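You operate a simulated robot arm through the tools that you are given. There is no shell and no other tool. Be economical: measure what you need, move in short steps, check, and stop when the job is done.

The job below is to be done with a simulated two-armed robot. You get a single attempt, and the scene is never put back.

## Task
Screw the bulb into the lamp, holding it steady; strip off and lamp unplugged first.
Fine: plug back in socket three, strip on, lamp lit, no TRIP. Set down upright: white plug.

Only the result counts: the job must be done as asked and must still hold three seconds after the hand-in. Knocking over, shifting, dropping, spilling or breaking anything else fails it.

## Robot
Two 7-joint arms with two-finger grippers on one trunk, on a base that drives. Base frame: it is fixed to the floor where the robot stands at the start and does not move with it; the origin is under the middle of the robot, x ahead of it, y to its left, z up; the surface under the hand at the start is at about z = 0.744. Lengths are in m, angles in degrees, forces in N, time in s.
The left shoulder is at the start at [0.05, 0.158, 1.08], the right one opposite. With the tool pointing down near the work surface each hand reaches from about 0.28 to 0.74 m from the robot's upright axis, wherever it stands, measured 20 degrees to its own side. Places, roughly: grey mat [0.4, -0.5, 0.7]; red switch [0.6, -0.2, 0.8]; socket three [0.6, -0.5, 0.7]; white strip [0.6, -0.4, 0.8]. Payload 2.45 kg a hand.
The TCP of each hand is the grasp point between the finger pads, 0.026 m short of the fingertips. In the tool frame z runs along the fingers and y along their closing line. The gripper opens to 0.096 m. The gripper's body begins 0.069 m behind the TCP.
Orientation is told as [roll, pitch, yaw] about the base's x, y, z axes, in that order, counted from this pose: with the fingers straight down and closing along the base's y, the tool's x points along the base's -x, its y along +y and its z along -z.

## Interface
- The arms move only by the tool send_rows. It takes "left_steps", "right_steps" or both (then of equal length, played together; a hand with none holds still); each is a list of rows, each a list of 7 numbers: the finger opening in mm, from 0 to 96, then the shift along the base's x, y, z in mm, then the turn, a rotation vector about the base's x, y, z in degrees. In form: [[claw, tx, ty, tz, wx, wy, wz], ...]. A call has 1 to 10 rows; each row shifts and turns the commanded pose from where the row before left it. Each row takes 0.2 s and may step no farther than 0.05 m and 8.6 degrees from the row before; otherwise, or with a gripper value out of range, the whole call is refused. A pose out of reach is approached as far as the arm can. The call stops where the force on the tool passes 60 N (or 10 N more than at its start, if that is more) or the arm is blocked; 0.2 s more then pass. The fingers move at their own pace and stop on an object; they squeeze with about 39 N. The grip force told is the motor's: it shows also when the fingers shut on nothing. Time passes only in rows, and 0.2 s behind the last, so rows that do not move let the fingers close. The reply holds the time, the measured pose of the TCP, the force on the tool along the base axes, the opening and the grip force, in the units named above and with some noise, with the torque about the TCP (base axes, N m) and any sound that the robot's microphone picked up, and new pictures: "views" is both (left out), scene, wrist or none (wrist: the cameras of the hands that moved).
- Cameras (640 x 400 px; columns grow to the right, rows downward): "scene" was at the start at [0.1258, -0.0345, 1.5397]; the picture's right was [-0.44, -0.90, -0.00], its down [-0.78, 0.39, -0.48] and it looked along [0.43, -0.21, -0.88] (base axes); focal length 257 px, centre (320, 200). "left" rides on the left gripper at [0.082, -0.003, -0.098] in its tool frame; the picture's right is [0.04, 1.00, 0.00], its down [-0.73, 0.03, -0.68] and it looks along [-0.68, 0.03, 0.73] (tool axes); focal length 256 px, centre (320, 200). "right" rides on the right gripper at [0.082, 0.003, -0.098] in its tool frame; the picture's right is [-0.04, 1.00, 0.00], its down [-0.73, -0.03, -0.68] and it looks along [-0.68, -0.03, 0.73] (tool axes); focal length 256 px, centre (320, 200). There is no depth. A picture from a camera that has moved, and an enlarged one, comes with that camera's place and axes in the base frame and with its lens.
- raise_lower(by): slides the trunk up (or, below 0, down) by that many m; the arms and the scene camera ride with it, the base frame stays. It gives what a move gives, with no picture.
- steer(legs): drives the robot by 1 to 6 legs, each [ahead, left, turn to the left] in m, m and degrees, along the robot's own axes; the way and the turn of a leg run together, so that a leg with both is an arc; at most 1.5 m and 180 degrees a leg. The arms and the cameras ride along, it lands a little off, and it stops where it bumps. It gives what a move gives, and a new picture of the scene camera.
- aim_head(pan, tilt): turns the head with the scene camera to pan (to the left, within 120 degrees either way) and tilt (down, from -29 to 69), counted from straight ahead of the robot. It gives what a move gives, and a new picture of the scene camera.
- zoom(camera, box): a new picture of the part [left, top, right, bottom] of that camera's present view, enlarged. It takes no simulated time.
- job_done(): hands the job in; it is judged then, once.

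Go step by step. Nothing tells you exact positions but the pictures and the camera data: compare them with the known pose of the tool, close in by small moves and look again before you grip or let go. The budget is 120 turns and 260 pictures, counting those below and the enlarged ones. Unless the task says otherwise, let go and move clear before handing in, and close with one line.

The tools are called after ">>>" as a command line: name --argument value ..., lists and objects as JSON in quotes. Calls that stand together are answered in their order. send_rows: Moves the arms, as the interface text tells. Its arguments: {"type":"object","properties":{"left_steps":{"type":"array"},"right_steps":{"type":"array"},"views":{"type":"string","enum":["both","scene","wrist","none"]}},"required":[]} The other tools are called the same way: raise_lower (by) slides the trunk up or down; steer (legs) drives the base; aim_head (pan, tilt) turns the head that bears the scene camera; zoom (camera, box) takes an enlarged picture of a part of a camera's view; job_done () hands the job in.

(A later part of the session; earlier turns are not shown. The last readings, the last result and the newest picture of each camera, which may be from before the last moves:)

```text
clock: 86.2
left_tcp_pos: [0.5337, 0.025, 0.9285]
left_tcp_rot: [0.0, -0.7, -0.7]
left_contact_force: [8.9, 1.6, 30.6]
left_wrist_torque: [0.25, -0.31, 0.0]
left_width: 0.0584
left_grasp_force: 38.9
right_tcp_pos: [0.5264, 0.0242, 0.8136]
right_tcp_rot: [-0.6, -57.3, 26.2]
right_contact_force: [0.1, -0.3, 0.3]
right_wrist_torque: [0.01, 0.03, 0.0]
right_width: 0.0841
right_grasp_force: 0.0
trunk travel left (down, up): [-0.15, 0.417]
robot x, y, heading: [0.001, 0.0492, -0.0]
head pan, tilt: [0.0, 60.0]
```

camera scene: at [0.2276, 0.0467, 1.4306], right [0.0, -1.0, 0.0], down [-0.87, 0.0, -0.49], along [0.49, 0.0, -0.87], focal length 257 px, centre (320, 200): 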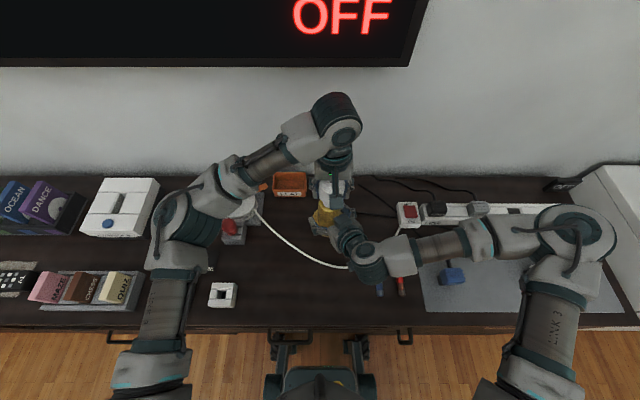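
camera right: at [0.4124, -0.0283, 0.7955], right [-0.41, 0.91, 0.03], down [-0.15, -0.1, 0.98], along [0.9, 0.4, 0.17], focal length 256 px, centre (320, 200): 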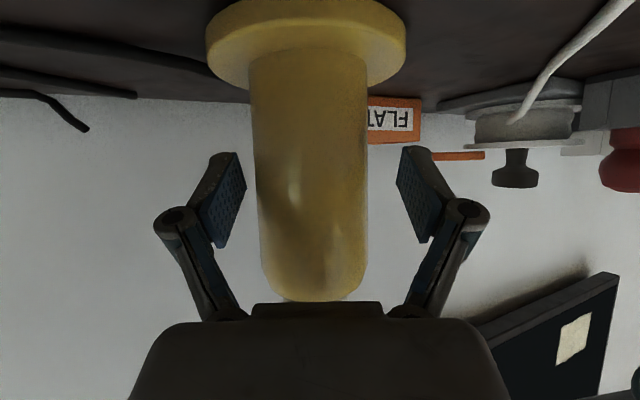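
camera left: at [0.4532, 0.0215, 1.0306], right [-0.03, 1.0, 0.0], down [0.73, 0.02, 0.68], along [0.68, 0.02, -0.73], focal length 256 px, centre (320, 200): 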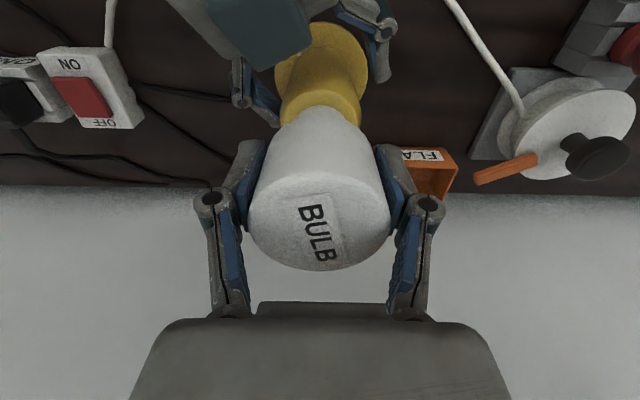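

The lamp stands again. I ease the left hand and lower the right hand to regrip the post.

>>> send_rows --left_steps '[[30, 0, 0, 2.5, 0, 0, 0], [30, 0, 0, 0, 0, 0, 0], [30, 0, 0, 0, 0, 0, 0], [30, 0, 0, 0, 0, 0, 0]]' --right_steps '[[90, 0, 0, -5, 0, 0, 0], [90, 2, 0, -5, -0.8, 1.8, -1], [90, 2, 0, -5, 0, 0, 0], [90, 0, 0, 0, 0, 0, 0]]' --views "wrist"

>>> zoom --camera "scene" --box '[290, 170, 370, 240]'

```text
clock: 87.2
left_tcp_pos: [0.534, 0.0233, 0.9267]
left_tcp_rot: [0.1, -0.6, -0.8]
left_contact_force: [9.2, 3.4, 29.3]
left_wrist_torque: [0.2, -0.36, 0.01]
left_width: 0.0582
left_grasp_force: 39.5
right_tcp_pos: [0.5309, 0.0234, 0.7969]
right_tcp_rot: [-0.6, -55.4, 25.0]
right_contact_force: [0.5, -0.9, 0.4]
right_wrist_torque: [0.01, -0.02, -0.01]
right_width: 0.0898
right_grasp_force: 0.1
trunk travel left (down, up): [-0.15, 0.417]
robot x, y, heading: [0.0004, 0.0506, -0.0]
head pan, tilt: [0.0, 60.0]
camera right: at [0.4146, -0.0261, 0.7856], right [-0.39, 0.92, 0.03], down [-0.12, -0.08, 0.99], along [0.91, 0.39, 0.14], focal length 256 px, centre (320, 200)
camera left: at [0.4505, 0.022, 1.0251], right [-0.03, 1.0, 0.0], down [0.73, 0.02, 0.69], along [0.69, 0.02, -0.73], focal length 256 px, centre (320, 200)
```

right: 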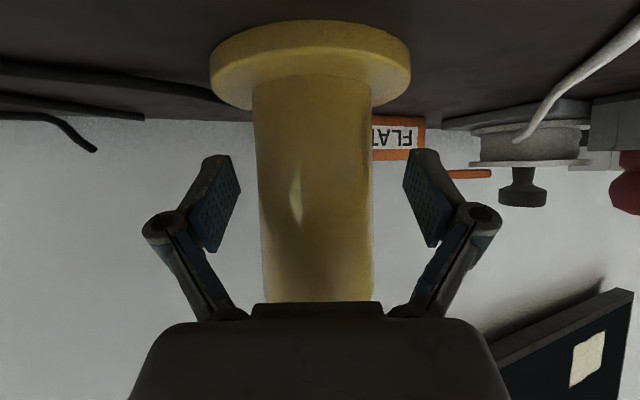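
left: 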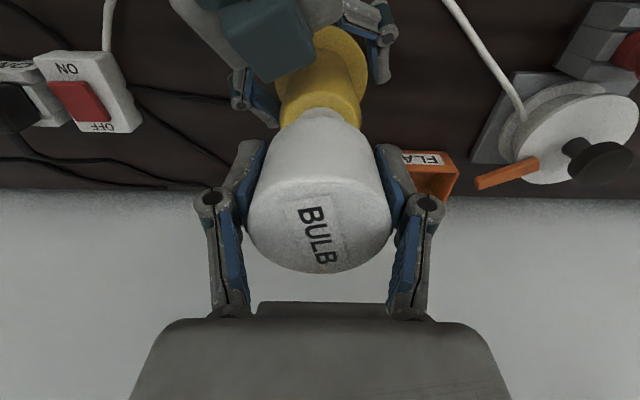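

```text
5.71 times, centred on (330, 205) of scene
camera zoom: at [0.2236, 0.0481, 1.4315], right [0.0, -1.0, 0.0], down [-0.87, 0.0, -0.5], along [0.5, 0.0, -0.87], focal length 1468 px, centre (263, 171)
```

zoom: 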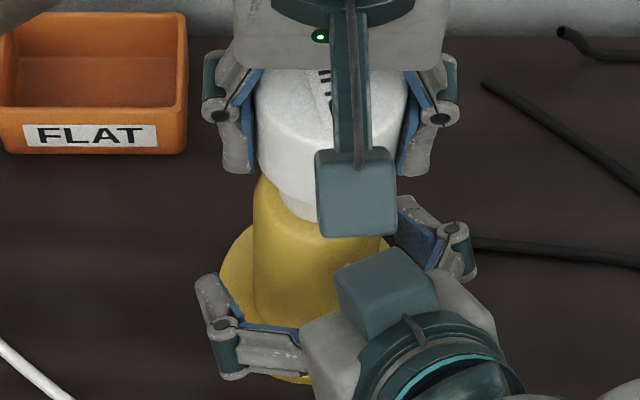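

Ease the left load further, and recentre the right hand by ~5 mm before closing.

>>> send_rows --left_steps '[[30, 0, 0, 1.5, 0, 0, 0], [30, 0.5, 0, 0.5, 0, 0, 0], [30, 0, 0, 0, 0, 0, 0]]' --right_steps '[[90, 1, -2, 0, 0, 0, 0], [90, 1, -2.5, 0, 0, 0, 0], [90, 0, 0, 0, 0, 0, 0]]' --views "none"

>>> zoom --camera "right" --box '[160, 0, 480, 320]'

```text
clock: 88.0
left_tcp_pos: [0.5345, 0.0238, 0.9273]
left_tcp_rot: [0.3, -0.2, -0.8]
left_contact_force: [0.7, 2.3, 10.0]
left_wrist_torque: [0.05, 0.44, -0.02]
left_width: 0.058
left_grasp_force: 38.7
right_tcp_pos: [0.5341, 0.0191, 0.7968]
right_tcp_rot: [-0.4, -55.2, 24.9]
right_contact_force: [0.2, 0.5, -0.5]
right_wrist_torque: [0.05, 0.02, 0.01]
right_width: 0.0899
right_grasp_force: 0.1
trunk travel left (down, up): [-0.15, 0.417]
robot x, y, heading: [-0.0008, 0.0505, -0.0]
head pan, tilt: [0.0, 60.0]
```

```text
1.25 times, centred on (320, 160) of right
camera zoom: at [0.4162, -0.0306, 0.7852], right [-0.39, 0.92, 0.03], down [-0.12, -0.08, 0.99], along [0.91, 0.39, 0.14], focal length 320 px, centre (320, 250)
```

zoom: 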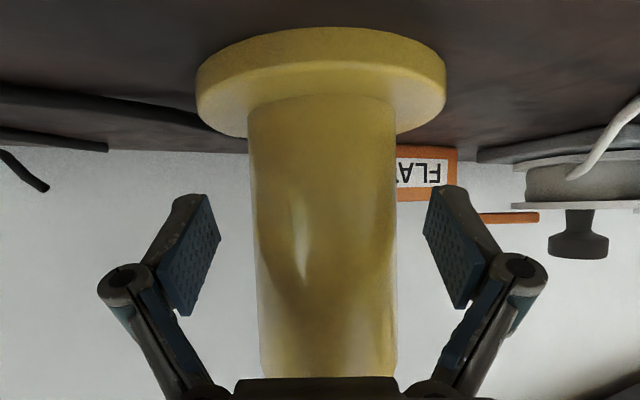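

Centred exactly. Close the right hand on the post.

>>> send_rows --right_steps '[[75, 0, 0, 0, 0, 0, 0], [62, 0, 0, 0, 0, 0, 0], [50, 0, 0, 0, 0, 0, 0], [40, 0, 0, 0, 0, 0, 0]]' --views "none"

>>> send_rows --left_steps '[[60, 0, 0, 0, 0, 0, 0], [72, 0, 0, 0, 0, 0, 0], [84, 0, 0, 0, 0, 0, 0], [84, 0, 0, 0, 0, 0, 0]]' --views "wrist"

>>> zoom --camera "scene" --box '[300, 170, 364, 218]'

```text
clock: 89.0
left_tcp_pos: [0.5347, 0.0207, 0.9282]
left_tcp_rot: [0.1, -0.5, -0.8]
left_contact_force: [1.0, -6.3, -1.4]
left_wrist_torque: [-0.45, 0.01, -0.03]
left_width: 0.0579
left_grasp_force: 38.6
right_tcp_pos: [0.5338, 0.0201, 0.7973]
right_tcp_rot: [-0.3, -55.3, 25.0]
right_contact_force: [-3.6, 6.8, 1.3]
right_wrist_torque: [-0.29, 0.15, 0.0]
right_width: 0.0576
right_grasp_force: 38.9
trunk travel left (down, up): [-0.15, 0.417]
robot x, y, heading: [0.0017, 0.0481, 0.1]
head pan, tilt: [0.0, 60.0]
```

```text
clock: 90.0
left_tcp_pos: [0.5348, 0.0218, 0.9288]
left_tcp_rot: [0.2, -0.5, -0.8]
left_contact_force: [0.0, 0.8, 0.4]
left_wrist_torque: [0.02, 0.02, -0.02]
left_width: 0.0838
left_grasp_force: 0.1
right_tcp_pos: [0.5343, 0.0175, 0.7969]
right_tcp_rot: [-0.4, -55.4, 24.9]
right_contact_force: [-0.4, 0.3, 1.4]
right_wrist_torque: [0.0, 0.39, -0.01]
right_width: 0.0578
right_grasp_force: 39.4
trunk travel left (down, up): [-0.15, 0.417]
robot x, y, heading: [0.0034, 0.0512, 0.4]
head pan, tilt: [0.0, 60.0]
camera left: at [0.4524, 0.0213, 1.0263], right [-0.03, 1.0, 0.0], down [0.73, 0.02, 0.69], along [0.68, 0.02, -0.73], focal length 256 px, centre (320, 200)
```

left: 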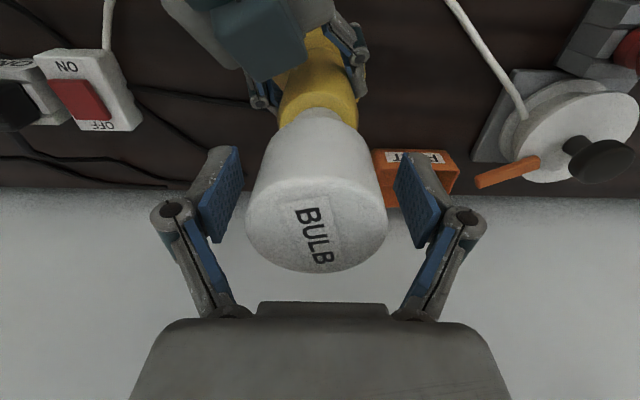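

```text
8.33 times, centred on (332, 194) of scene
camera zoom: at [0.2265, 0.0472, 1.4308], right [0.0, -1.0, 0.0], down [-0.87, 0.0, -0.49], along [0.49, 0.0, -0.87], focal length 2141 px, centre (220, 250)
```

zoom: 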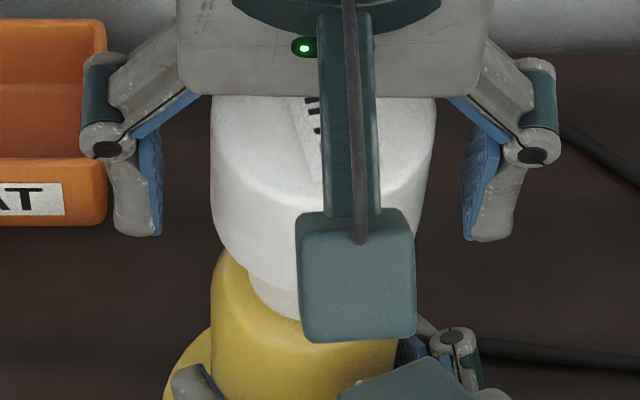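

Bulb holds upright in the lamp. I raise the grip 7 mm, rotate the open hand to +67°, then close.

>>> send_rows --left_steps '[[84, 1, 0, 7, 0, 0, 0], [84, 0, 0, 0, 0, 0, 8.5], [84, 0, 0, 0, 0, 0, 8.5], [84, 0, 0, 0, 0, 0, 8.5], [84, 0, 0, 0, 0, 0, 8.5], [84, 0, 0, 0, 0, 0, 8.5], [84, 0, 0, 0, 0, 0, 8.5], [84, 0, 0, 0, 0, 0, 8.5], [84, 0, 0, 0, 0, 0, 8.5], [84, 0, 0, 0, 0, 0, 0]]' --views "none"

>>> zoom --camera "scene" --box '[300, 170, 364, 218]'

>>> zoom --camera "left" --box '[160, 40, 480, 280]'

```text
clock: 92.2
left_tcp_pos: [0.5357, 0.0218, 0.934]
left_tcp_rot: [0.2, -0.6, 67.3]
left_contact_force: [0.7, 0.3, 0.4]
left_wrist_torque: [0.03, -0.04, -0.02]
left_width: 0.0842
left_grasp_force: 0.1
right_tcp_pos: [0.5349, 0.0191, 0.7967]
right_tcp_rot: [-0.2, -55.2, 24.8]
right_contact_force: [0.9, -0.8, 1.8]
right_wrist_torque: [-0.07, 0.22, -0.02]
right_width: 0.0575
right_grasp_force: 38.5
trunk travel left (down, up): [-0.15, 0.417]
robot x, y, heading: [0.0004, 0.0477, 0.2]
head pan, tilt: [0.0, 60.0]
```

```text
8.33 times, centred on (332, 194) of scene
camera zoom: at [0.2268, 0.0469, 1.4307], right [0.0, -1.0, 0.0], down [-0.87, 0.0, -0.49], along [0.49, 0.0, -0.87], focal length 2141 px, centre (220, 250)
```

zoom: 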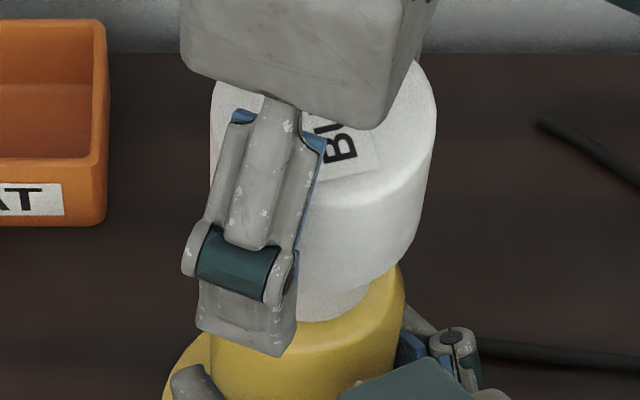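

```text
1.67 times, centred on (320, 160) of left
camera zoom: at [0.5072, -0.0538, 1.0329], right [-0.94, 0.35, 0.0], down [0.26, 0.68, 0.69], along [0.24, 0.64, -0.73], focal length 427 px, centre (320, 267)
```

zoom: 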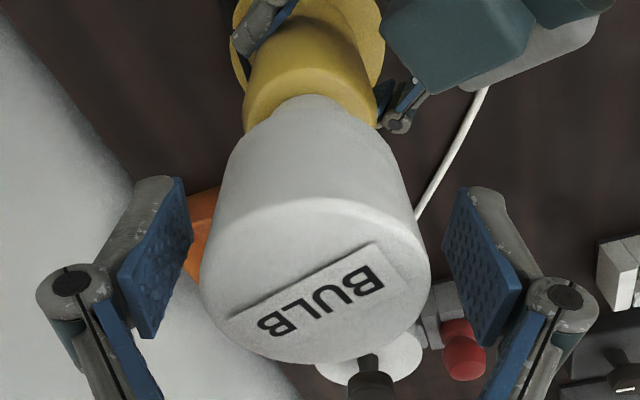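

Centred. Close, then turn 85° clockwise with no feed; a downward pull on the tool will confirm the thread.

>>> send_rows --left_steps '[[50, 0, 0, 0, 0, 0, 0], [30, 0, 0, 0, 0, 0, 0], [30, 0, 0, 0, 0, 0, 0], [30, 0, 0, 0, 0, 0, -8.5], [30, 0, 0, 0, 0, 0, -8.5], [30, 0, 0, 0, 0, 0, -8.5], [30, 0, 0, 0, 0, 0, -8.5], [30, 0, 0, 0, 0, 0, -8.5]]' --views "none"

>>> send_rows --left_steps '[[30, 0, 0, 0, 0, 0, -8.5], [30, 0, 0, 0, 0, 0, -8.5], [30, 0, 0, 0, 0, 0, -8.5], [30, 0, 0, 0, 0, 0, -8.5]]' --views "none"

```text
clock: 94.0
left_tcp_pos: [0.535, 0.0231, 0.937]
left_tcp_rot: [0.3, -0.5, 24.6]
left_contact_force: [17.6, 1.9, 5.3]
left_wrist_torque: [0.34, -1.16, -0.01]
left_width: 0.0573
left_grasp_force: 38.9
right_tcp_pos: [0.5334, 0.0193, 0.797]
right_tcp_rot: [-0.4, -55.3, 24.8]
right_contact_force: [-22.6, 0.1, 3.5]
right_wrist_torque: [-0.07, -0.5, 0.03]
right_width: 0.0579
right_grasp_force: 39.0
trunk travel left (down, up): [-0.15, 0.417]
robot x, y, heading: [0.0001, 0.0478, 0.1]
head pan, tilt: [0.0, 60.0]
```

```text
clock: 95.0
left_tcp_pos: [0.5347, 0.0229, 0.9345]
left_tcp_rot: [0.2, -0.4, -9.5]
left_contact_force: [9.9, 0.8, 3.8]
left_wrist_torque: [0.98, -0.29, 0.04]
left_width: 0.0573
left_grasp_force: 39.0
right_tcp_pos: [0.5334, 0.0195, 0.7985]
right_tcp_rot: [-0.5, -55.3, 24.8]
right_contact_force: [-15.2, 0.3, 2.3]
right_wrist_torque: [-0.78, -0.36, -0.01]
right_width: 0.0578
right_grasp_force: 38.9
trunk travel left (down, up): [-0.15, 0.417]
robot x, y, heading: [0.0004, 0.0506, 0.3]
head pan, tilt: [0.0, 60.0]
```

>>> zoom --camera "left" --box '[160, 40, 480, 280]'

>>> zoom --camera "scene" --box '[300, 170, 364, 218]'

```text
1.67 times, centred on (320, 160) of left
camera zoom: at [0.4525, 0.0337, 1.0338], right [0.12, 0.99, 0.0], down [0.72, -0.09, 0.68], along [0.68, -0.08, -0.73], focal length 427 px, centre (320, 267)
```

zoom: 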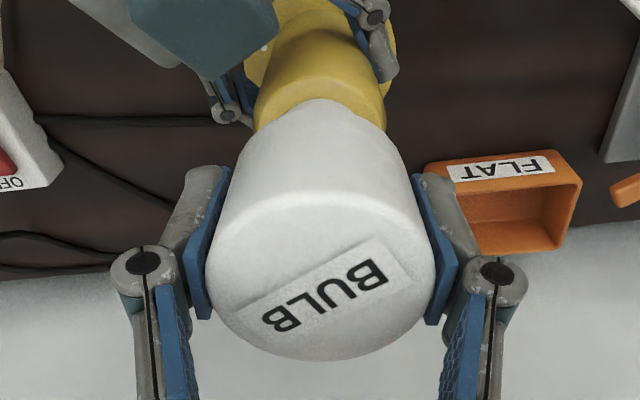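

```text
8.33 times, centred on (332, 194) of scene
camera zoom: at [0.2249, 0.0473, 1.4311], right [0.0, -1.0, 0.0], down [-0.87, 0.0, -0.5], along [0.5, 0.0, -0.87], focal length 2141 px, centre (220, 250)
```

zoom: 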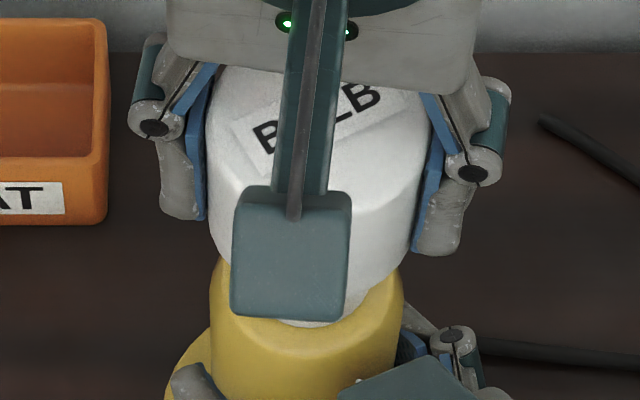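

The visible neck has shortened — it is screwing in. I continue with regrasp cycles (≈69° each), feeding down slightly.

>>> send_rows --left_steps '[[84, 0, 0, 0, 0, 0, 0], [84, 0, 0, 0, 0, 0, 8.6], [84, 0, 0, 0, 0, 0, 8.6], [84, 0, 0, 0, 0, 0, 8.6], [84, 0, 0, 0, 0, 0, 8.6], [84, 0, 0, 0, 0, 0, 8.6], [84, 0, 0, 0, 0, 0, 8.6], [84, 0, 0, 0, 0, 0, 8.6], [84, 0, 0, 0, 0, 0, 8.6], [30, 0, 0, 0, 0, 0, 0]]' --views "none"

>>> send_rows --left_steps '[[30, 0, 0, 0, 0, 0, 0], [30, 0, 0, -0.2, 0, 0, -8.6], [30, 0, 0, -0.2, 0, 0, -8.6], [30, 0, 0, -0.2, 0, 0, -8.6], [30, 0, 0, -0.2, 0, 0, -8.6], [30, 0, 0, -0.2, 0, 0, -8.6], [30, 0, 0, -0.2, 0, 0, -8.6], [30, 0, 0, -0.2, 0, 0, -8.6], [30, 0, 0, -0.2, 0, 0, -8.6], [30, 0, 0, 0, 0, 0, 0]]' --views "wrist"

```text
clock: 97.2
left_tcp_pos: [0.5361, 0.0231, 0.9351]
left_tcp_rot: [0.2, -0.5, 59.6]
left_contact_force: [0.4, -0.7, 1.8]
left_wrist_torque: [-0.2, -0.39, 0.0]
left_width: 0.0589
left_grasp_force: 38.7
right_tcp_pos: [0.5339, 0.0205, 0.797]
right_tcp_rot: [-0.3, -55.3, 24.8]
right_contact_force: [3.7, -1.1, 4.3]
right_wrist_torque: [0.01, 0.62, 0.03]
right_width: 0.0577
right_grasp_force: 39.7
trunk travel left (down, up): [-0.15, 0.417]
robot x, y, heading: [0.0009, 0.0439, 0.3]
head pan, tilt: [0.0, 60.0]
```

```text
clock: 99.5
left_tcp_pos: [0.5357, 0.0221, 0.9339]
left_tcp_rot: [0.2, -0.4, -9.4]
left_contact_force: [-0.2, -2.0, 4.2]
left_wrist_torque: [-0.07, 0.13, 0.58]
left_width: 0.0581
left_grasp_force: 38.7
right_tcp_pos: [0.534, 0.0186, 0.7972]
right_tcp_rot: [-0.3, -55.3, 24.8]
right_contact_force: [0.0, -0.1, -0.4]
right_wrist_torque: [-0.19, 0.49, -0.55]
right_width: 0.0577
right_grasp_force: 38.7
trunk travel left (down, up): [-0.15, 0.417]
robot x, y, heading: [-0.0024, 0.0515, 0.4]
head pan, tilt: [0.0, 60.0]
camera left: at [0.4531, 0.0328, 1.0312], right [0.12, 0.99, 0.0], down [0.72, -0.09, 0.68], along [0.68, -0.08, -0.73], focal length 256 px, centre (320, 200)
```

left: 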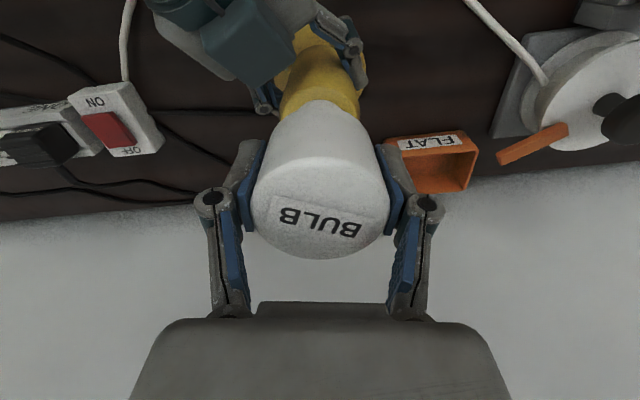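

Turning torque rose to 0.58 N·m, suggesting it's getting tight. I check the gap.

>>> zoom --camera "left" --box '[220, 20, 420, 180]'

>>> zoom --camera "scene" --box '[300, 170, 364, 218]'

```text
2.50 times, centred on (320, 100) of left
camera zoom: at [0.4531, 0.0328, 1.0312], right [0.12, 0.99, 0.0], down [0.72, -0.09, 0.68], along [0.68, -0.08, -0.73], focal length 640 px, centre (320, 450)
```

zoom: 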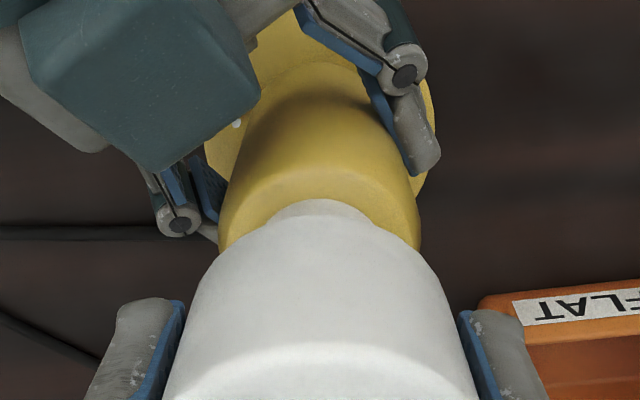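

```text
8.33 times, centred on (332, 194) of scene
camera zoom: at [0.2258, 0.0464, 1.4309], right [0.0, -1.0, 0.0], down [-0.87, 0.0, -0.5], along [0.5, 0.0, -0.87], focal length 2141 px, centre (220, 250)
```

zoom: 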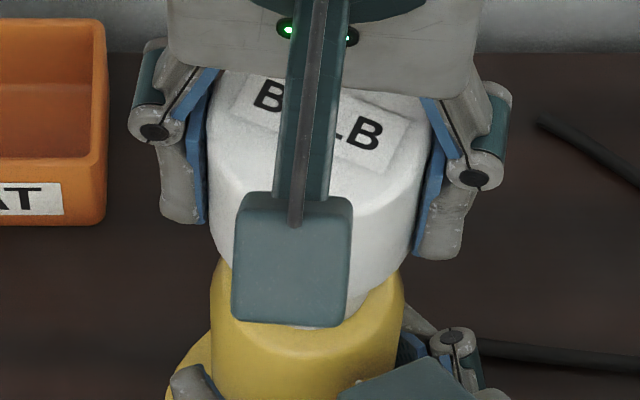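

The bulb turned ~50° this stroke and may be tightening. One more cycle to confirm whether it still turns.

>>> send_rows --left_steps '[[84, 0, 0, 0, 0, 0, 0], [84, 0, 0, 0, 0, 0, 8.6], [84, 0, 0, 0, 0, 0, 8.6], [84, 0, 0, 0, 0, 0, 8.6], [84, 0, 0, 0, 0, 0, 8.6], [84, 0, 0, 0, 0, 0, 8.6], [84, 0, 0, 0, 0, 0, 8.6], [84, 0, 0, 0, 0, 0, 8.6], [84, 0, 0, 0, 0, 0, 8.6], [30, 0, 0, -3, 0, 0, 0]]' --views "none"

>>> send_rows --left_steps '[[30, 0, 0, 0, 0, 0, 0], [30, 0, 0, 0, 0, 0, 0], [30, 0, 0, -0.2, 0, 0, -8.6], [30, 0, 0, -0.2, 0, 0, -8.6], [30, 0, 0, -0.2, 0, 0, -8.6], [30, 0, 0, -0.2, 0, 0, -8.6]]' --views "none"

>>> send_rows --left_steps '[[30, 0, 0, -0.2, 0, 0, -8.6], [30, 0, 0, -0.2, 0, 0, -8.6], [30, 0, 0, -0.2, 0, 0, -8.6], [30, 0, 0, -0.2, 0, 0, -8.6]]' --views "wrist"

>>> zoom --camera "scene" --box '[300, 170, 364, 218]'

```text
clock: 101.7
left_tcp_pos: [0.5361, 0.0228, 0.9337]
left_tcp_rot: [0.0, -0.5, 59.5]
left_contact_force: [2.7, -1.7, 12.0]
left_wrist_torque: [-0.27, -0.33, 0.13]
left_width: 0.0582
left_grasp_force: 38.7
right_tcp_pos: [0.5328, 0.0179, 0.7964]
right_tcp_rot: [-0.3, -55.2, 24.8]
right_contact_force: [1.4, 1.3, -2.7]
right_wrist_torque: [-0.04, 0.25, -0.17]
right_width: 0.0578
right_grasp_force: 39.1
trunk travel left (down, up): [-0.15, 0.417]
robot x, y, heading: [0.0, 0.0478, 0.1]
head pan, tilt: [0.0, 60.0]
```

```text
clock: 103.0
left_tcp_pos: [0.5345, 0.0205, 0.9297]
left_tcp_rot: [0.2, -0.3, 24.8]
left_contact_force: [-4.5, -8.2, 6.4]
left_wrist_torque: [-1.1, 0.61, 0.83]
left_width: 0.0578
left_grasp_force: 39.3
right_tcp_pos: [0.5356, 0.018, 0.7971]
right_tcp_rot: [-0.3, -55.4, 24.8]
right_contact_force: [3.4, 6.6, -2.2]
right_wrist_torque: [-0.06, 0.27, -0.81]
right_width: 0.0587
right_grasp_force: 39.0
trunk travel left (down, up): [-0.15, 0.417]
robot x, y, heading: [-0.0005, 0.048, 0.0]
head pan, tilt: [0.0, 60.0]
```

```text
clock: 104.0
left_tcp_pos: [0.5353, 0.02, 0.9292]
left_tcp_rot: [0.3, -0.5, -9.3]
left_contact_force: [-2.6, -16.7, 0.9]
left_wrist_torque: [-0.82, 0.59, 0.87]
left_width: 0.0578
left_grasp_force: 39.0
right_tcp_pos: [0.5337, 0.0196, 0.7983]
right_tcp_rot: [-0.3, -55.4, 25.1]
right_contact_force: [0.8, 14.9, 0.9]
right_wrist_torque: [-1.27, 0.04, -0.77]
right_width: 0.0586
right_grasp_force: 39.3
trunk travel left (down, up): [-0.15, 0.417]
robot x, y, heading: [-0.0018, 0.049, 0.2]
head pan, tilt: [0.0, 60.0]
camera left: at [0.4531, 0.0326, 1.0272], right [0.12, 0.99, 0.0], down [0.72, -0.09, 0.68], along [0.68, -0.08, -0.73], focal length 256 px, centre (320, 200)
```

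left: 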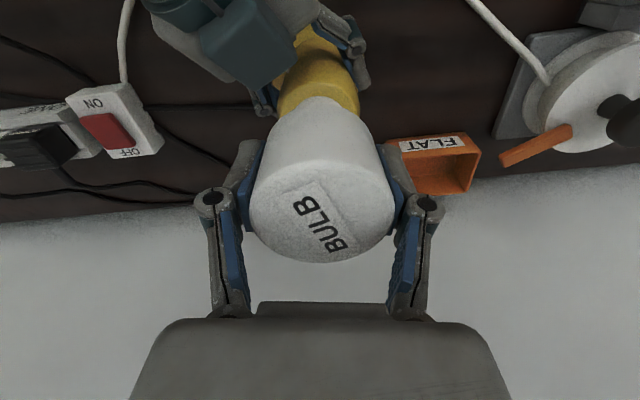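

```text
8.33 times, centred on (332, 194) of scene
camera zoom: at [0.2263, 0.0463, 1.4308], right [0.0, -1.0, 0.0], down [-0.87, 0.0, -0.5], along [0.5, 0.0, -0.87], focal length 2141 px, centre (220, 250)
```

zoom: 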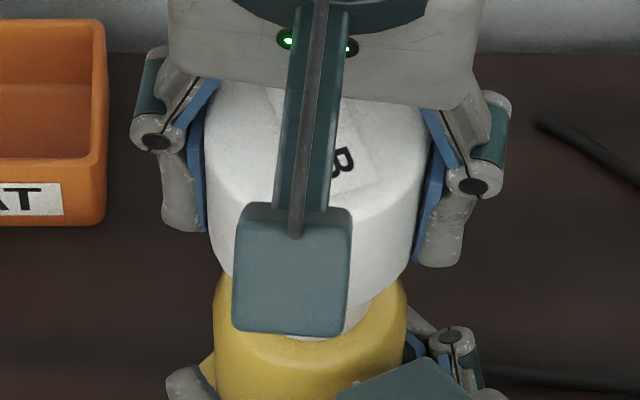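

>>> zoom --camera "left" --box '[220, 20, 420, 180]'

>>> zoom --camera "right" --box '[160, 0, 480, 320]'

```text
2.50 times, centred on (320, 100) of left
camera zoom: at [0.4531, 0.0326, 1.0272], right [0.12, 0.99, 0.0], down [0.72, -0.09, 0.68], along [0.68, -0.08, -0.73], focal length 640 px, centre (320, 450)
```

zoom: 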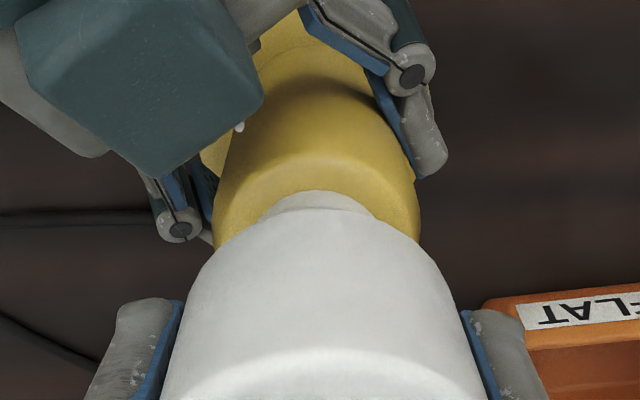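

```text
1.25 times, centred on (320, 160) of right
camera zoom: at [0.4164, -0.0307, 0.7858], right [-0.4, 0.92, 0.03], down [-0.12, -0.08, 0.99], along [0.91, 0.39, 0.14], focal length 320 px, centre (320, 250)
```

zoom: 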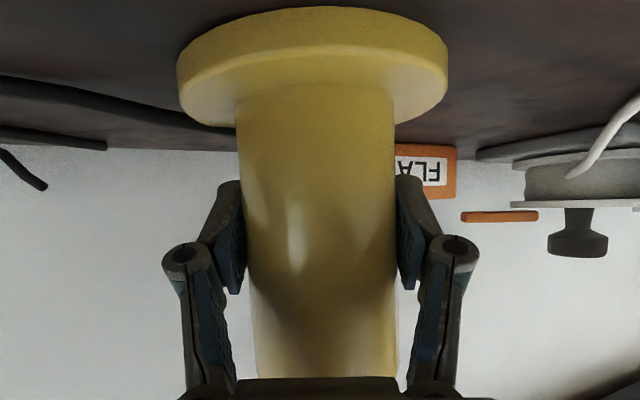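

Neck length is about unchanged in view but the bulb is clearly locked to the lamp and torque reached 0.87 N·m. I release the bulb to relax the side load and look.

>>> send_rows --left_steps '[[60, 0, -1.5, 0, 0, 0, 0], [84, 0, 0, 0, 0, 0, 0], [84, 0, 0, 0, 0, 0, 0]]' --views "wrist"

>>> zoom --camera "right" --box '[160, 0, 480, 320]'

>>> zoom --camera "scene" --box '[290, 160, 370, 230]'

```text
clock: 104.8
left_tcp_pos: [0.5357, 0.0207, 0.9304]
left_tcp_rot: [0.1, -0.5, -9.3]
left_contact_force: [-0.3, 0.6, -1.0]
left_wrist_torque: [0.01, 0.03, 0.01]
left_width: 0.0839
left_grasp_force: 0.0
right_tcp_pos: [0.5333, 0.019, 0.797]
right_tcp_rot: [-0.4, -55.3, 24.9]
right_contact_force: [-1.7, 0.2, 4.0]
right_wrist_torque: [0.35, 0.36, 0.08]
right_width: 0.0586
right_grasp_force: 39.1
trunk travel left (down, up): [-0.15, 0.417]
robot x, y, heading: [0.0024, 0.0471, 0.3]
head pan, tilt: [0.0, 60.0]
camera left: at [0.4532, 0.0318, 1.0272], right [0.12, 0.99, 0.0], down [0.72, -0.09, 0.69], along [0.68, -0.08, -0.73], focal length 256 px, centre (320, 200)
```

left: 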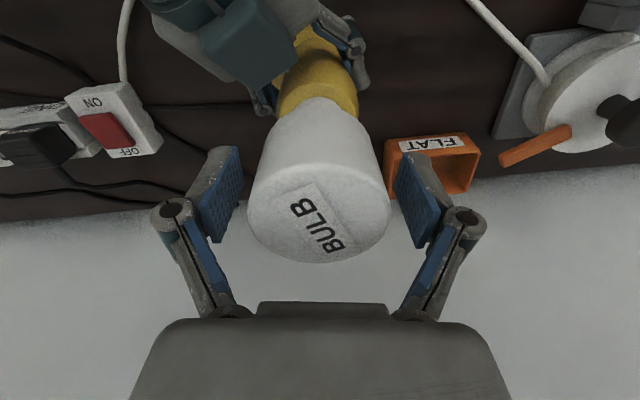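

```text
1.25 times, centred on (320, 160) of right
camera zoom: at [0.4165, -0.031, 0.7856], right [-0.39, 0.92, 0.03], down [-0.12, -0.08, 0.99], along [0.91, 0.39, 0.14], focal length 320 px, centre (320, 250)
```

zoom: 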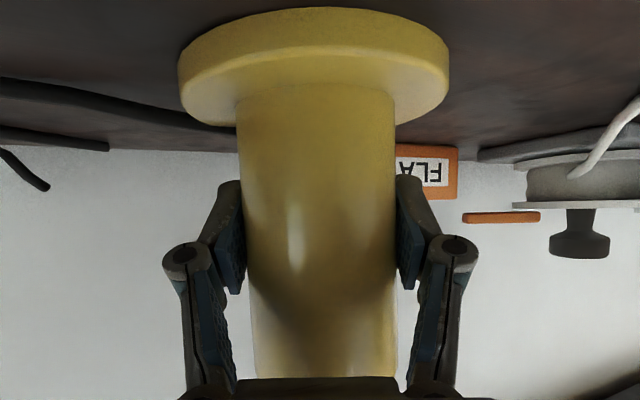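

```text
5.71 times, centred on (330, 195) of scene
camera zoom: at [0.226, 0.0472, 1.4309], right [0.0, -1.0, 0.0], down [-0.87, 0.0, -0.5], along [0.5, 0.0, -0.87], focal length 1468 px, centre (263, 229)
```

zoom: 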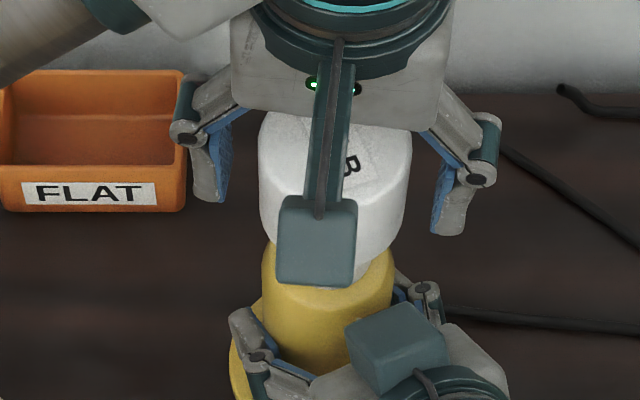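

The lamp is leaning a few degrees in the right grip. I open the right hand so it settles flat on its base.

>>> send_rows --right_steps '[[65, 0, 0, 0, 0, 0, 0], [80, 0, 0, 0, 0, 0, 0], [90, 0, 0, 0, 0, 0, 0], [90, 0, 0, 0, 0, 0, 0]]' --views "wrist"

>>> zoom --camera "scene" --box '[290, 160, 370, 230]'

```text
clock: 105.8
left_tcp_pos: [0.5362, 0.0216, 0.9299]
left_tcp_rot: [0.3, -0.6, -9.3]
left_contact_force: [-0.2, 0.0, -0.5]
left_wrist_torque: [0.01, 0.0, 0.04]
left_width: 0.0839
left_grasp_force: 0.2
right_tcp_pos: [0.5333, 0.018, 0.7967]
right_tcp_rot: [-0.3, -55.3, 24.8]
right_contact_force: [-0.7, 0.1, 0.8]
right_wrist_torque: [-0.02, -0.05, -0.01]
right_width: 0.0902
right_grasp_force: 0.0
trunk travel left (down, up): [-0.15, 0.417]
robot x, y, heading: [0.0004, 0.0502, -0.1]
head pan, tilt: [0.0, 60.0]
camera right: at [0.4167, -0.0311, 0.7854], right [-0.39, 0.92, 0.03], down [-0.12, -0.08, 0.99], along [0.91, 0.39, 0.14], focal length 256 px, centre (320, 200)
```

right: 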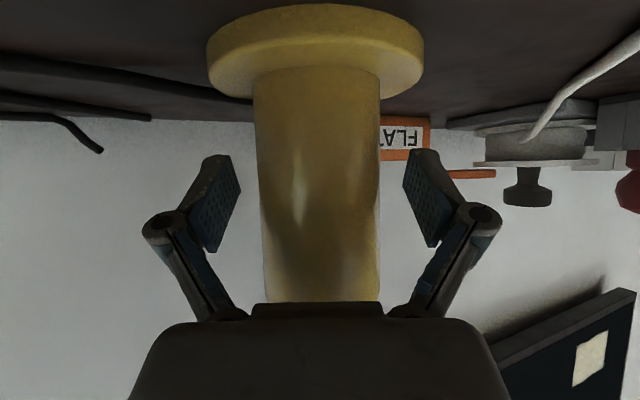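

```text
5.71 times, centred on (330, 195) of scene
camera zoom: at [0.2267, 0.0468, 1.4308], right [0.0, -1.0, 0.0], down [-0.87, 0.0, -0.49], along [0.49, 0.0, -0.87], focal length 1468 px, centre (263, 229)
```

zoom: 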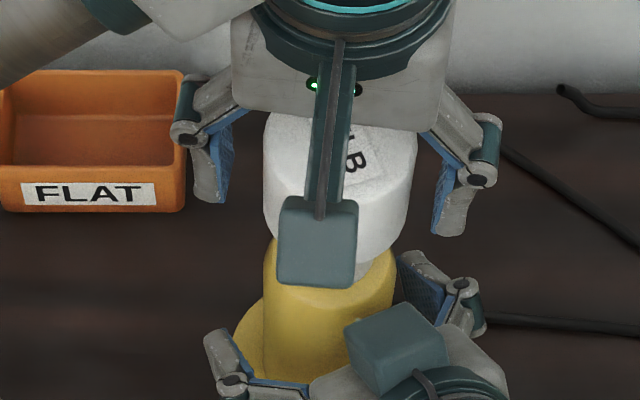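

The lamp is level again (shifted ~7 mm toward me). I recentre both hands on it and regrip the post.

>>> send_rows --left_steps '[[84, -2, -1, 0, 0, 0, 0], [84, -2, -1, 0, 0, 0, 0], [84, 0, 0, 0, 0, 0, 0], [84, 0, 0, 0, 0, 0, 0], [84, 0, 0, 0, 0, 0, 0], [84, 0, 0, 0, 0, 0, 0]]' --right_steps '[[90, -2, -2.5, 0, 0, 0, 0], [90, -2.5, -2.5, 0, 0, 0, 0], [75, 0, 0, 0, 0, 0, 0], [62, 0, 0, 0, 0, 0, 0], [40, 0, 0, 0, 0, 0, 0], [40, 0, 0, 0, 0, 0, 0]]' --views "wrist"

```text
clock: 107.2
left_tcp_pos: [0.532, 0.0197, 0.93]
left_tcp_rot: [0.2, -0.6, -9.3]
left_contact_force: [0.2, 0.3, -0.3]
left_wrist_torque: [0.0, 0.0, -0.02]
left_width: 0.0838
left_grasp_force: 0.0
right_tcp_pos: [0.5303, 0.0139, 0.7972]
right_tcp_rot: [-0.3, -55.3, 24.9]
right_contact_force: [-2.1, 0.7, 1.8]
right_wrist_torque: [0.09, 0.11, 0.11]
right_width: 0.0589
right_grasp_force: 39.2
trunk travel left (down, up): [-0.15, 0.417]
robot x, y, heading: [-0.0011, 0.0487, 0.2]
head pan, tilt: [0.0, 60.0]
camera right: at [0.4121, -0.0356, 0.7857], right [-0.4, 0.92, 0.03], down [-0.12, -0.08, 0.99], along [0.91, 0.39, 0.14], focal length 256 px, centre (320, 200)
camera left: at [0.4492, 0.0299, 1.0274], right [0.12, 0.99, 0.0], down [0.72, -0.09, 0.69], along [0.68, -0.08, -0.73], focal length 256 px, centre (320, 200)
```

right: 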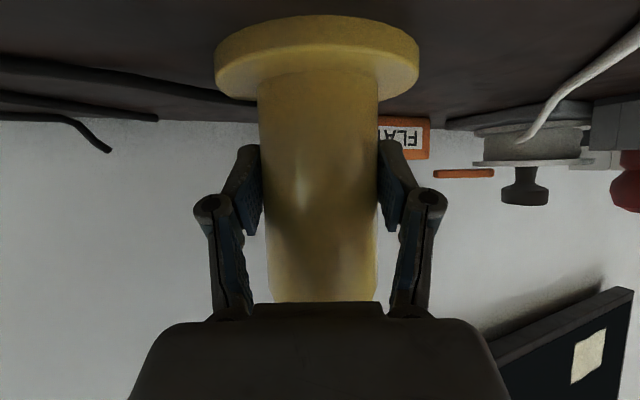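
left: 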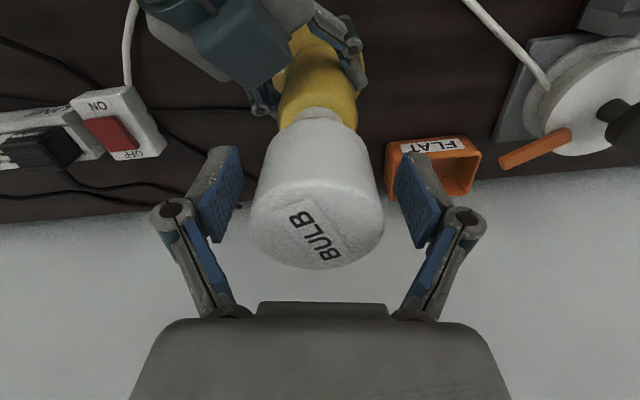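

Held level. Now another tightening cycle.

>>> send_rows --left_steps '[[84, 0, 0, 0, 0, 0, 8.6], [84, 0, 0, 0, 0, 0, 8.6], [84, 0, 0, 0, 0, 0, 8.6], [84, 0, 0, 0, 0, 0, 8.6], [84, 0, 0, 0, 0, 0, 8.6], [84, 0, 0, 0, 0, 0, 8.6], [84, 0, 0, 0, 0, 0, 8.6], [84, 0, 0, 0, 0, 0, 8.6], [84, 0, 0, 0, 0, 0, 8.6], [84, 0, 0, 0, 0, 0, 0]]' --views "wrist"

>>> zoom --camera "scene" --box '[300, 170, 364, 218]'

```text
clock: 109.5
left_tcp_pos: [0.5319, 0.0199, 0.9289]
left_tcp_rot: [0.2, -0.5, 68.2]
left_contact_force: [0.1, 0.8, 0.6]
left_wrist_torque: [-0.02, -0.01, -0.03]
left_width: 0.084
left_grasp_force: 0.1
right_tcp_pos: [0.5298, 0.0139, 0.7977]
right_tcp_rot: [-0.5, -55.3, 24.9]
right_contact_force: [-2.4, 1.6, 3.1]
right_wrist_torque: [0.15, 0.05, 0.09]
right_width: 0.0589
right_grasp_force: 39.4
trunk travel left (down, up): [-0.15, 0.417]
robot x, y, heading: [-0.0012, 0.0478, 0.1]
head pan, tilt: [0.0, 60.0]
camera left: at [0.5038, -0.0576, 1.0274], right [-0.94, 0.33, 0.0], down [0.24, 0.69, 0.69], along [0.23, 0.65, -0.73], focal length 256 px, centre (320, 200)
```

left: 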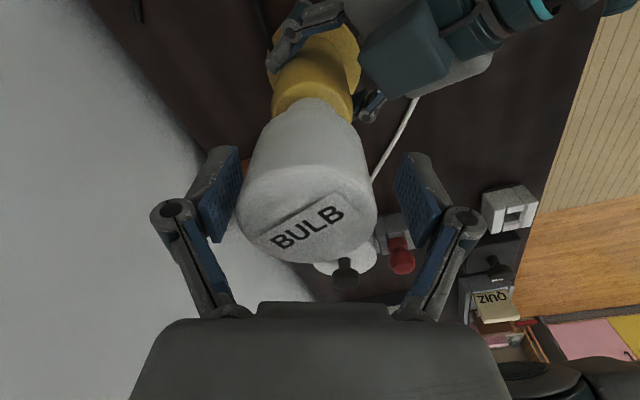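

```text
8.33 times, centred on (332, 194) of scene
camera zoom: at [0.2258, 0.0475, 1.4309], right [0.0, -1.0, 0.0], down [-0.87, 0.0, -0.5], along [0.5, 0.0, -0.87], focal length 2141 px, centre (220, 250)
```

zoom: 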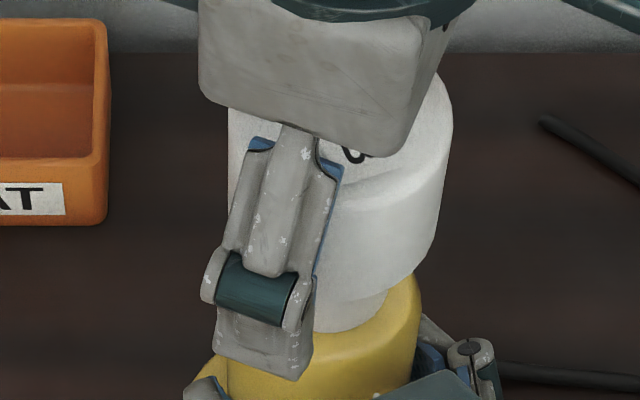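

Bulb axis is about 5 mm off from the TCP here; I recentre (+4, -4 mm), close and turn.

>>> send_rows --left_steps '[[84, 4, -4, 0, 0, 0, 0], [50, 0, 0, 0, 0, 0, 0], [30, 0, 0, 0, 0, 0, 0], [30, 0, 0, 0, 0, 0, -8.6], [30, 0, 0, 0, 0, 0, -8.6], [30, 0, 0, 0, 0, 0, -8.6]]' --views "none"

>>> send_rows --left_steps '[[30, 0, 0, 0, 0, 0, -8.6], [30, 0, 0, 0, 0, 0, -8.6], [30, 0, 0, 0, 0, 0, -8.6]]' --views "none"

>>> send_rows --left_steps '[[30, 0, 0, 0, 0, 0, -8.6], [30, 0, 0, 0, 0, 0, -8.6], [30, 0, 0, 0, 0, 0, -8.6]]' --views "wrist"

```text
clock: 110.8
left_tcp_pos: [0.5354, 0.0156, 0.93]
left_tcp_rot: [0.3, -0.5, 42.3]
left_contact_force: [-2.1, -1.7, 5.4]
left_wrist_torque: [-0.04, -0.11, 0.93]
left_width: 0.0578
left_grasp_force: 39.1
right_tcp_pos: [0.5293, 0.0132, 0.7989]
right_tcp_rot: [-0.5, -55.3, 24.9]
right_contact_force: [1.9, 4.2, -0.7]
right_wrist_torque: [0.01, 0.01, -0.72]
right_width: 0.059
right_grasp_force: 38.6
trunk travel left (down, up): [-0.15, 0.417]
robot x, y, heading: [-0.0022, 0.0525, -0.1]
head pan, tilt: [0.0, 60.0]
```

```text
clock: 111.7
left_tcp_pos: [0.5363, 0.0168, 0.93]
left_tcp_rot: [0.2, -0.5, 16.6]
left_contact_force: [2.1, 6.9, 4.4]
left_wrist_torque: [0.26, -0.2, 1.62]
left_width: 0.0582
left_grasp_force: 39.0
right_tcp_pos: [0.5305, 0.0128, 0.7965]
right_tcp_rot: [-0.3, -55.2, 24.7]
right_contact_force: [-0.1, -8.5, 1.1]
right_wrist_torque: [0.26, -0.13, -1.5]
right_width: 0.0588
right_grasp_force: 38.9
trunk travel left (down, up): [-0.15, 0.417]
robot x, y, heading: [0.0006, 0.052, 0.3]
head pan, tilt: [0.0, 60.0]
```

```text
clock: 112.5
left_tcp_pos: [0.5361, 0.0153, 0.9306]
left_tcp_rot: [0.3, -0.7, -9.3]
left_contact_force: [4.3, 21.5, 18.0]
left_wrist_torque: [1.39, -0.45, 0.71]
left_width: 0.0589
left_grasp_force: 38.9
right_tcp_pos: [0.5297, 0.011, 0.7976]
right_tcp_rot: [-0.5, -55.4, 24.8]
right_contact_force: [3.4, -26.0, 0.8]
right_wrist_torque: [0.32, -0.33, -0.45]
right_width: 0.0585
right_grasp_force: 38.6
trunk travel left (down, up): [-0.15, 0.417]
robot x, y, heading: [-0.0, 0.0476, 0.0]
head pan, tilt: [0.0, 60.0]
camera left: at [0.4535, 0.0264, 1.0282], right [0.12, 0.99, 0.01], down [0.72, -0.09, 0.69], along [0.68, -0.08, -0.73], focal length 256 px, centre (320, 200)
```

left: 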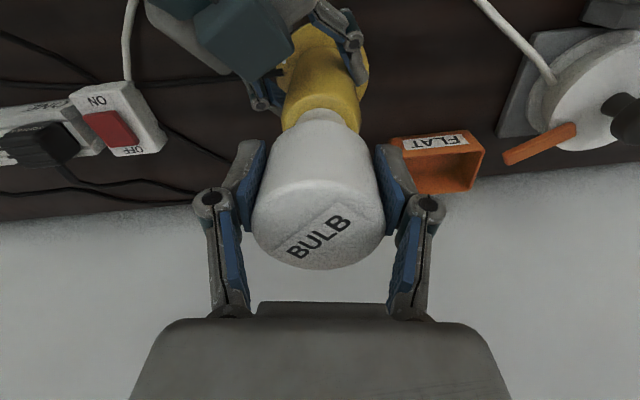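

Torque climbed to 1.6 N·m — the bulb is tight. I release the bulb, raise the left hand away, then open and withdraw the right hand along its approach.

>>> send_rows --left_steps '[[60, 0, 1, 0, 0, 0, 0], [84, 0, 0, 0, 0, 0, 0], [90, 0, 0, 10, 0, 0, 0], [90, 0, 0, 30, 0, 0, 0], [90, 0, 0, 40, 0, 0, 0], [90, 0, 0, 40, 0, 0, 0], [90, -10, 20, 20, 0, 0, 0], [90, -30, 35, 0, 0, 0, 0], [90, -30, 35, 0, 0, 0, 0]]' --views "none"

>>> send_rows --right_steps '[[60, 0, 0, 0, 0, 0, 0], [75, 0, 0, 0, 0, 0, 0], [90, 0, 0, 0, 0, 0, 0], [90, 0, 0, 0, 0, 0, 0]]' --views "wrist"

>>> zoom --camera "scene" --box '[270, 150, 390, 240]'

```text
clock: 114.5
left_tcp_pos: [0.4661, 0.1097, 1.0683]
left_tcp_rot: [0.1, -0.5, -9.3]
left_contact_force: [0.2, 0.7, 0.2]
left_wrist_torque: [-0.02, 0.0, 0.01]
left_width: 0.09
left_grasp_force: 0.1
right_tcp_pos: [0.5299, 0.0146, 0.7966]
right_tcp_rot: [-0.6, -55.3, 25.0]
right_contact_force: [-2.3, -3.8, 6.1]
right_wrist_torque: [-0.62, 0.33, -0.01]
right_width: 0.0583
right_grasp_force: 38.8
trunk travel left (down, up): [-0.15, 0.417]
robot x, y, heading: [0.0023, 0.049, 0.1]
head pan, tilt: [0.0, 60.0]
```

```text
clock: 115.5
left_tcp_pos: [0.4667, 0.1063, 1.0684]
left_tcp_rot: [0.2, -0.5, -9.3]
left_contact_force: [0.0, 0.4, -0.2]
left_wrist_torque: [0.0, -0.02, -0.01]
left_width: 0.0897
left_grasp_force: 0.1
right_tcp_pos: [0.5307, 0.0138, 0.7981]
right_tcp_rot: [-0.4, -55.3, 25.0]
right_contact_force: [0.5, 0.2, -0.1]
right_wrist_torque: [0.02, -0.01, 0.04]
right_width: 0.09
right_grasp_force: 0.1
trunk travel left (down, up): [-0.15, 0.417]
robot x, y, heading: [-0.0014, 0.0505, 0.1]
head pan, tilt: [0.0, 60.0]
camera right: at [0.4124, -0.0356, 0.7855], right [-0.39, 0.92, 0.03], down [-0.12, -0.08, 0.99], along [0.91, 0.39, 0.14], focal length 256 px, centre (320, 200)
```

right: 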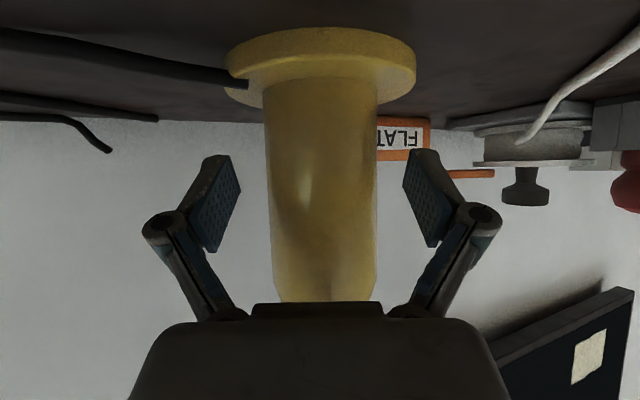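

```text
4.44 times, centred on (330, 195) of scene
camera zoom: at [0.2262, 0.0475, 1.4308], right [0.0, -1.0, 0.0], down [-0.87, 0.0, -0.5], along [0.5, 0.0, -0.87], focal length 1142 px, centre (276, 222)
```

zoom: 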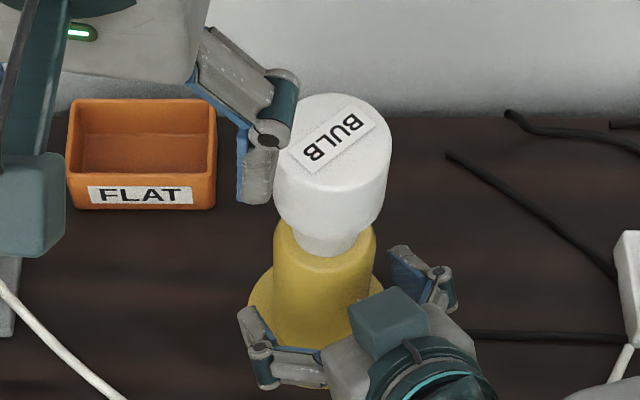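

The lamp stands upright with the bulb in it. I withdraw the right hand backward and up, and undo its pitch/yaw.

>>> send_rows --right_steps '[[90, -25, -12, 5, 0, 0, 0], [90, -25, -12, 8, 0, 0, 0], [90, -25, -12, 10, 0, 0, 0], [90, -20, -10, 30, 0, 0, -5], [90, -5, -20, 40, 0, 0, -5], [90, 0, -30, 30, 0, 8, -5], [90, 0, -30, 20, 0, 8, -5], [90, 0, -30, 0, 0, 8, -5], [90, 0, -20, 0, 0, 8, 0], [90, 0, -20, 0, 0, 8, 0]]' --views "none"

>>> send_rows --right_steps '[[90, 0, 0, 0, 0, 8.5, 0], [90, 0, 0, 0, 0, 7, 0], [90, 0, 0, 0, 0, 0, 0]]' --views "scene"

```text
refused: row 6 steps farther than a row can; nothing moved
```

```text
clock: 116.2
left_tcp_pos: [0.4662, 0.1075, 1.0674]
left_tcp_rot: [0.0, -0.3, -9.4]
left_contact_force: [-0.1, 0.6, 0.1]
left_wrist_torque: [-0.01, 0.01, 0.01]
left_width: 0.0897
left_grasp_force: 0.1
right_tcp_pos: [0.5299, 0.0136, 0.7982]
right_tcp_rot: [8.2, -40.8, 18.5]
right_contact_force: [0.9, 0.1, -0.3]
right_wrist_torque: [0.03, -0.01, 0.01]
right_width: 0.0903
right_grasp_force: 0.2
trunk travel left (down, up): [-0.15, 0.417]
robot x, y, heading: [0.0006, 0.0483, -0.0]
head pan, tilt: [0.0, 60.0]
camera scene: at [0.2263, 0.0478, 1.4308], right [0.0, -1.0, 0.0], down [-0.87, 0.0, -0.5], along [0.5, 0.0, -0.87], focal length 257 px, centre (320, 200)
```

scene: 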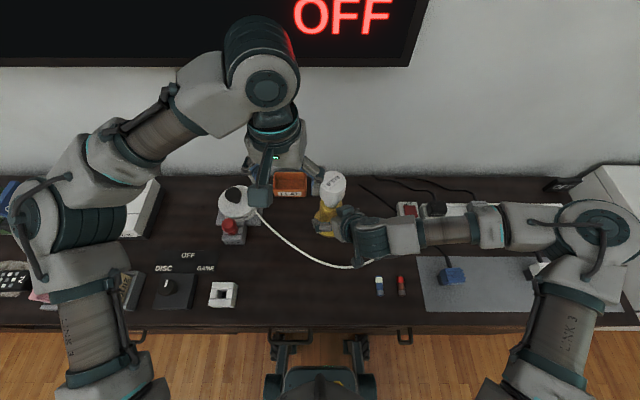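

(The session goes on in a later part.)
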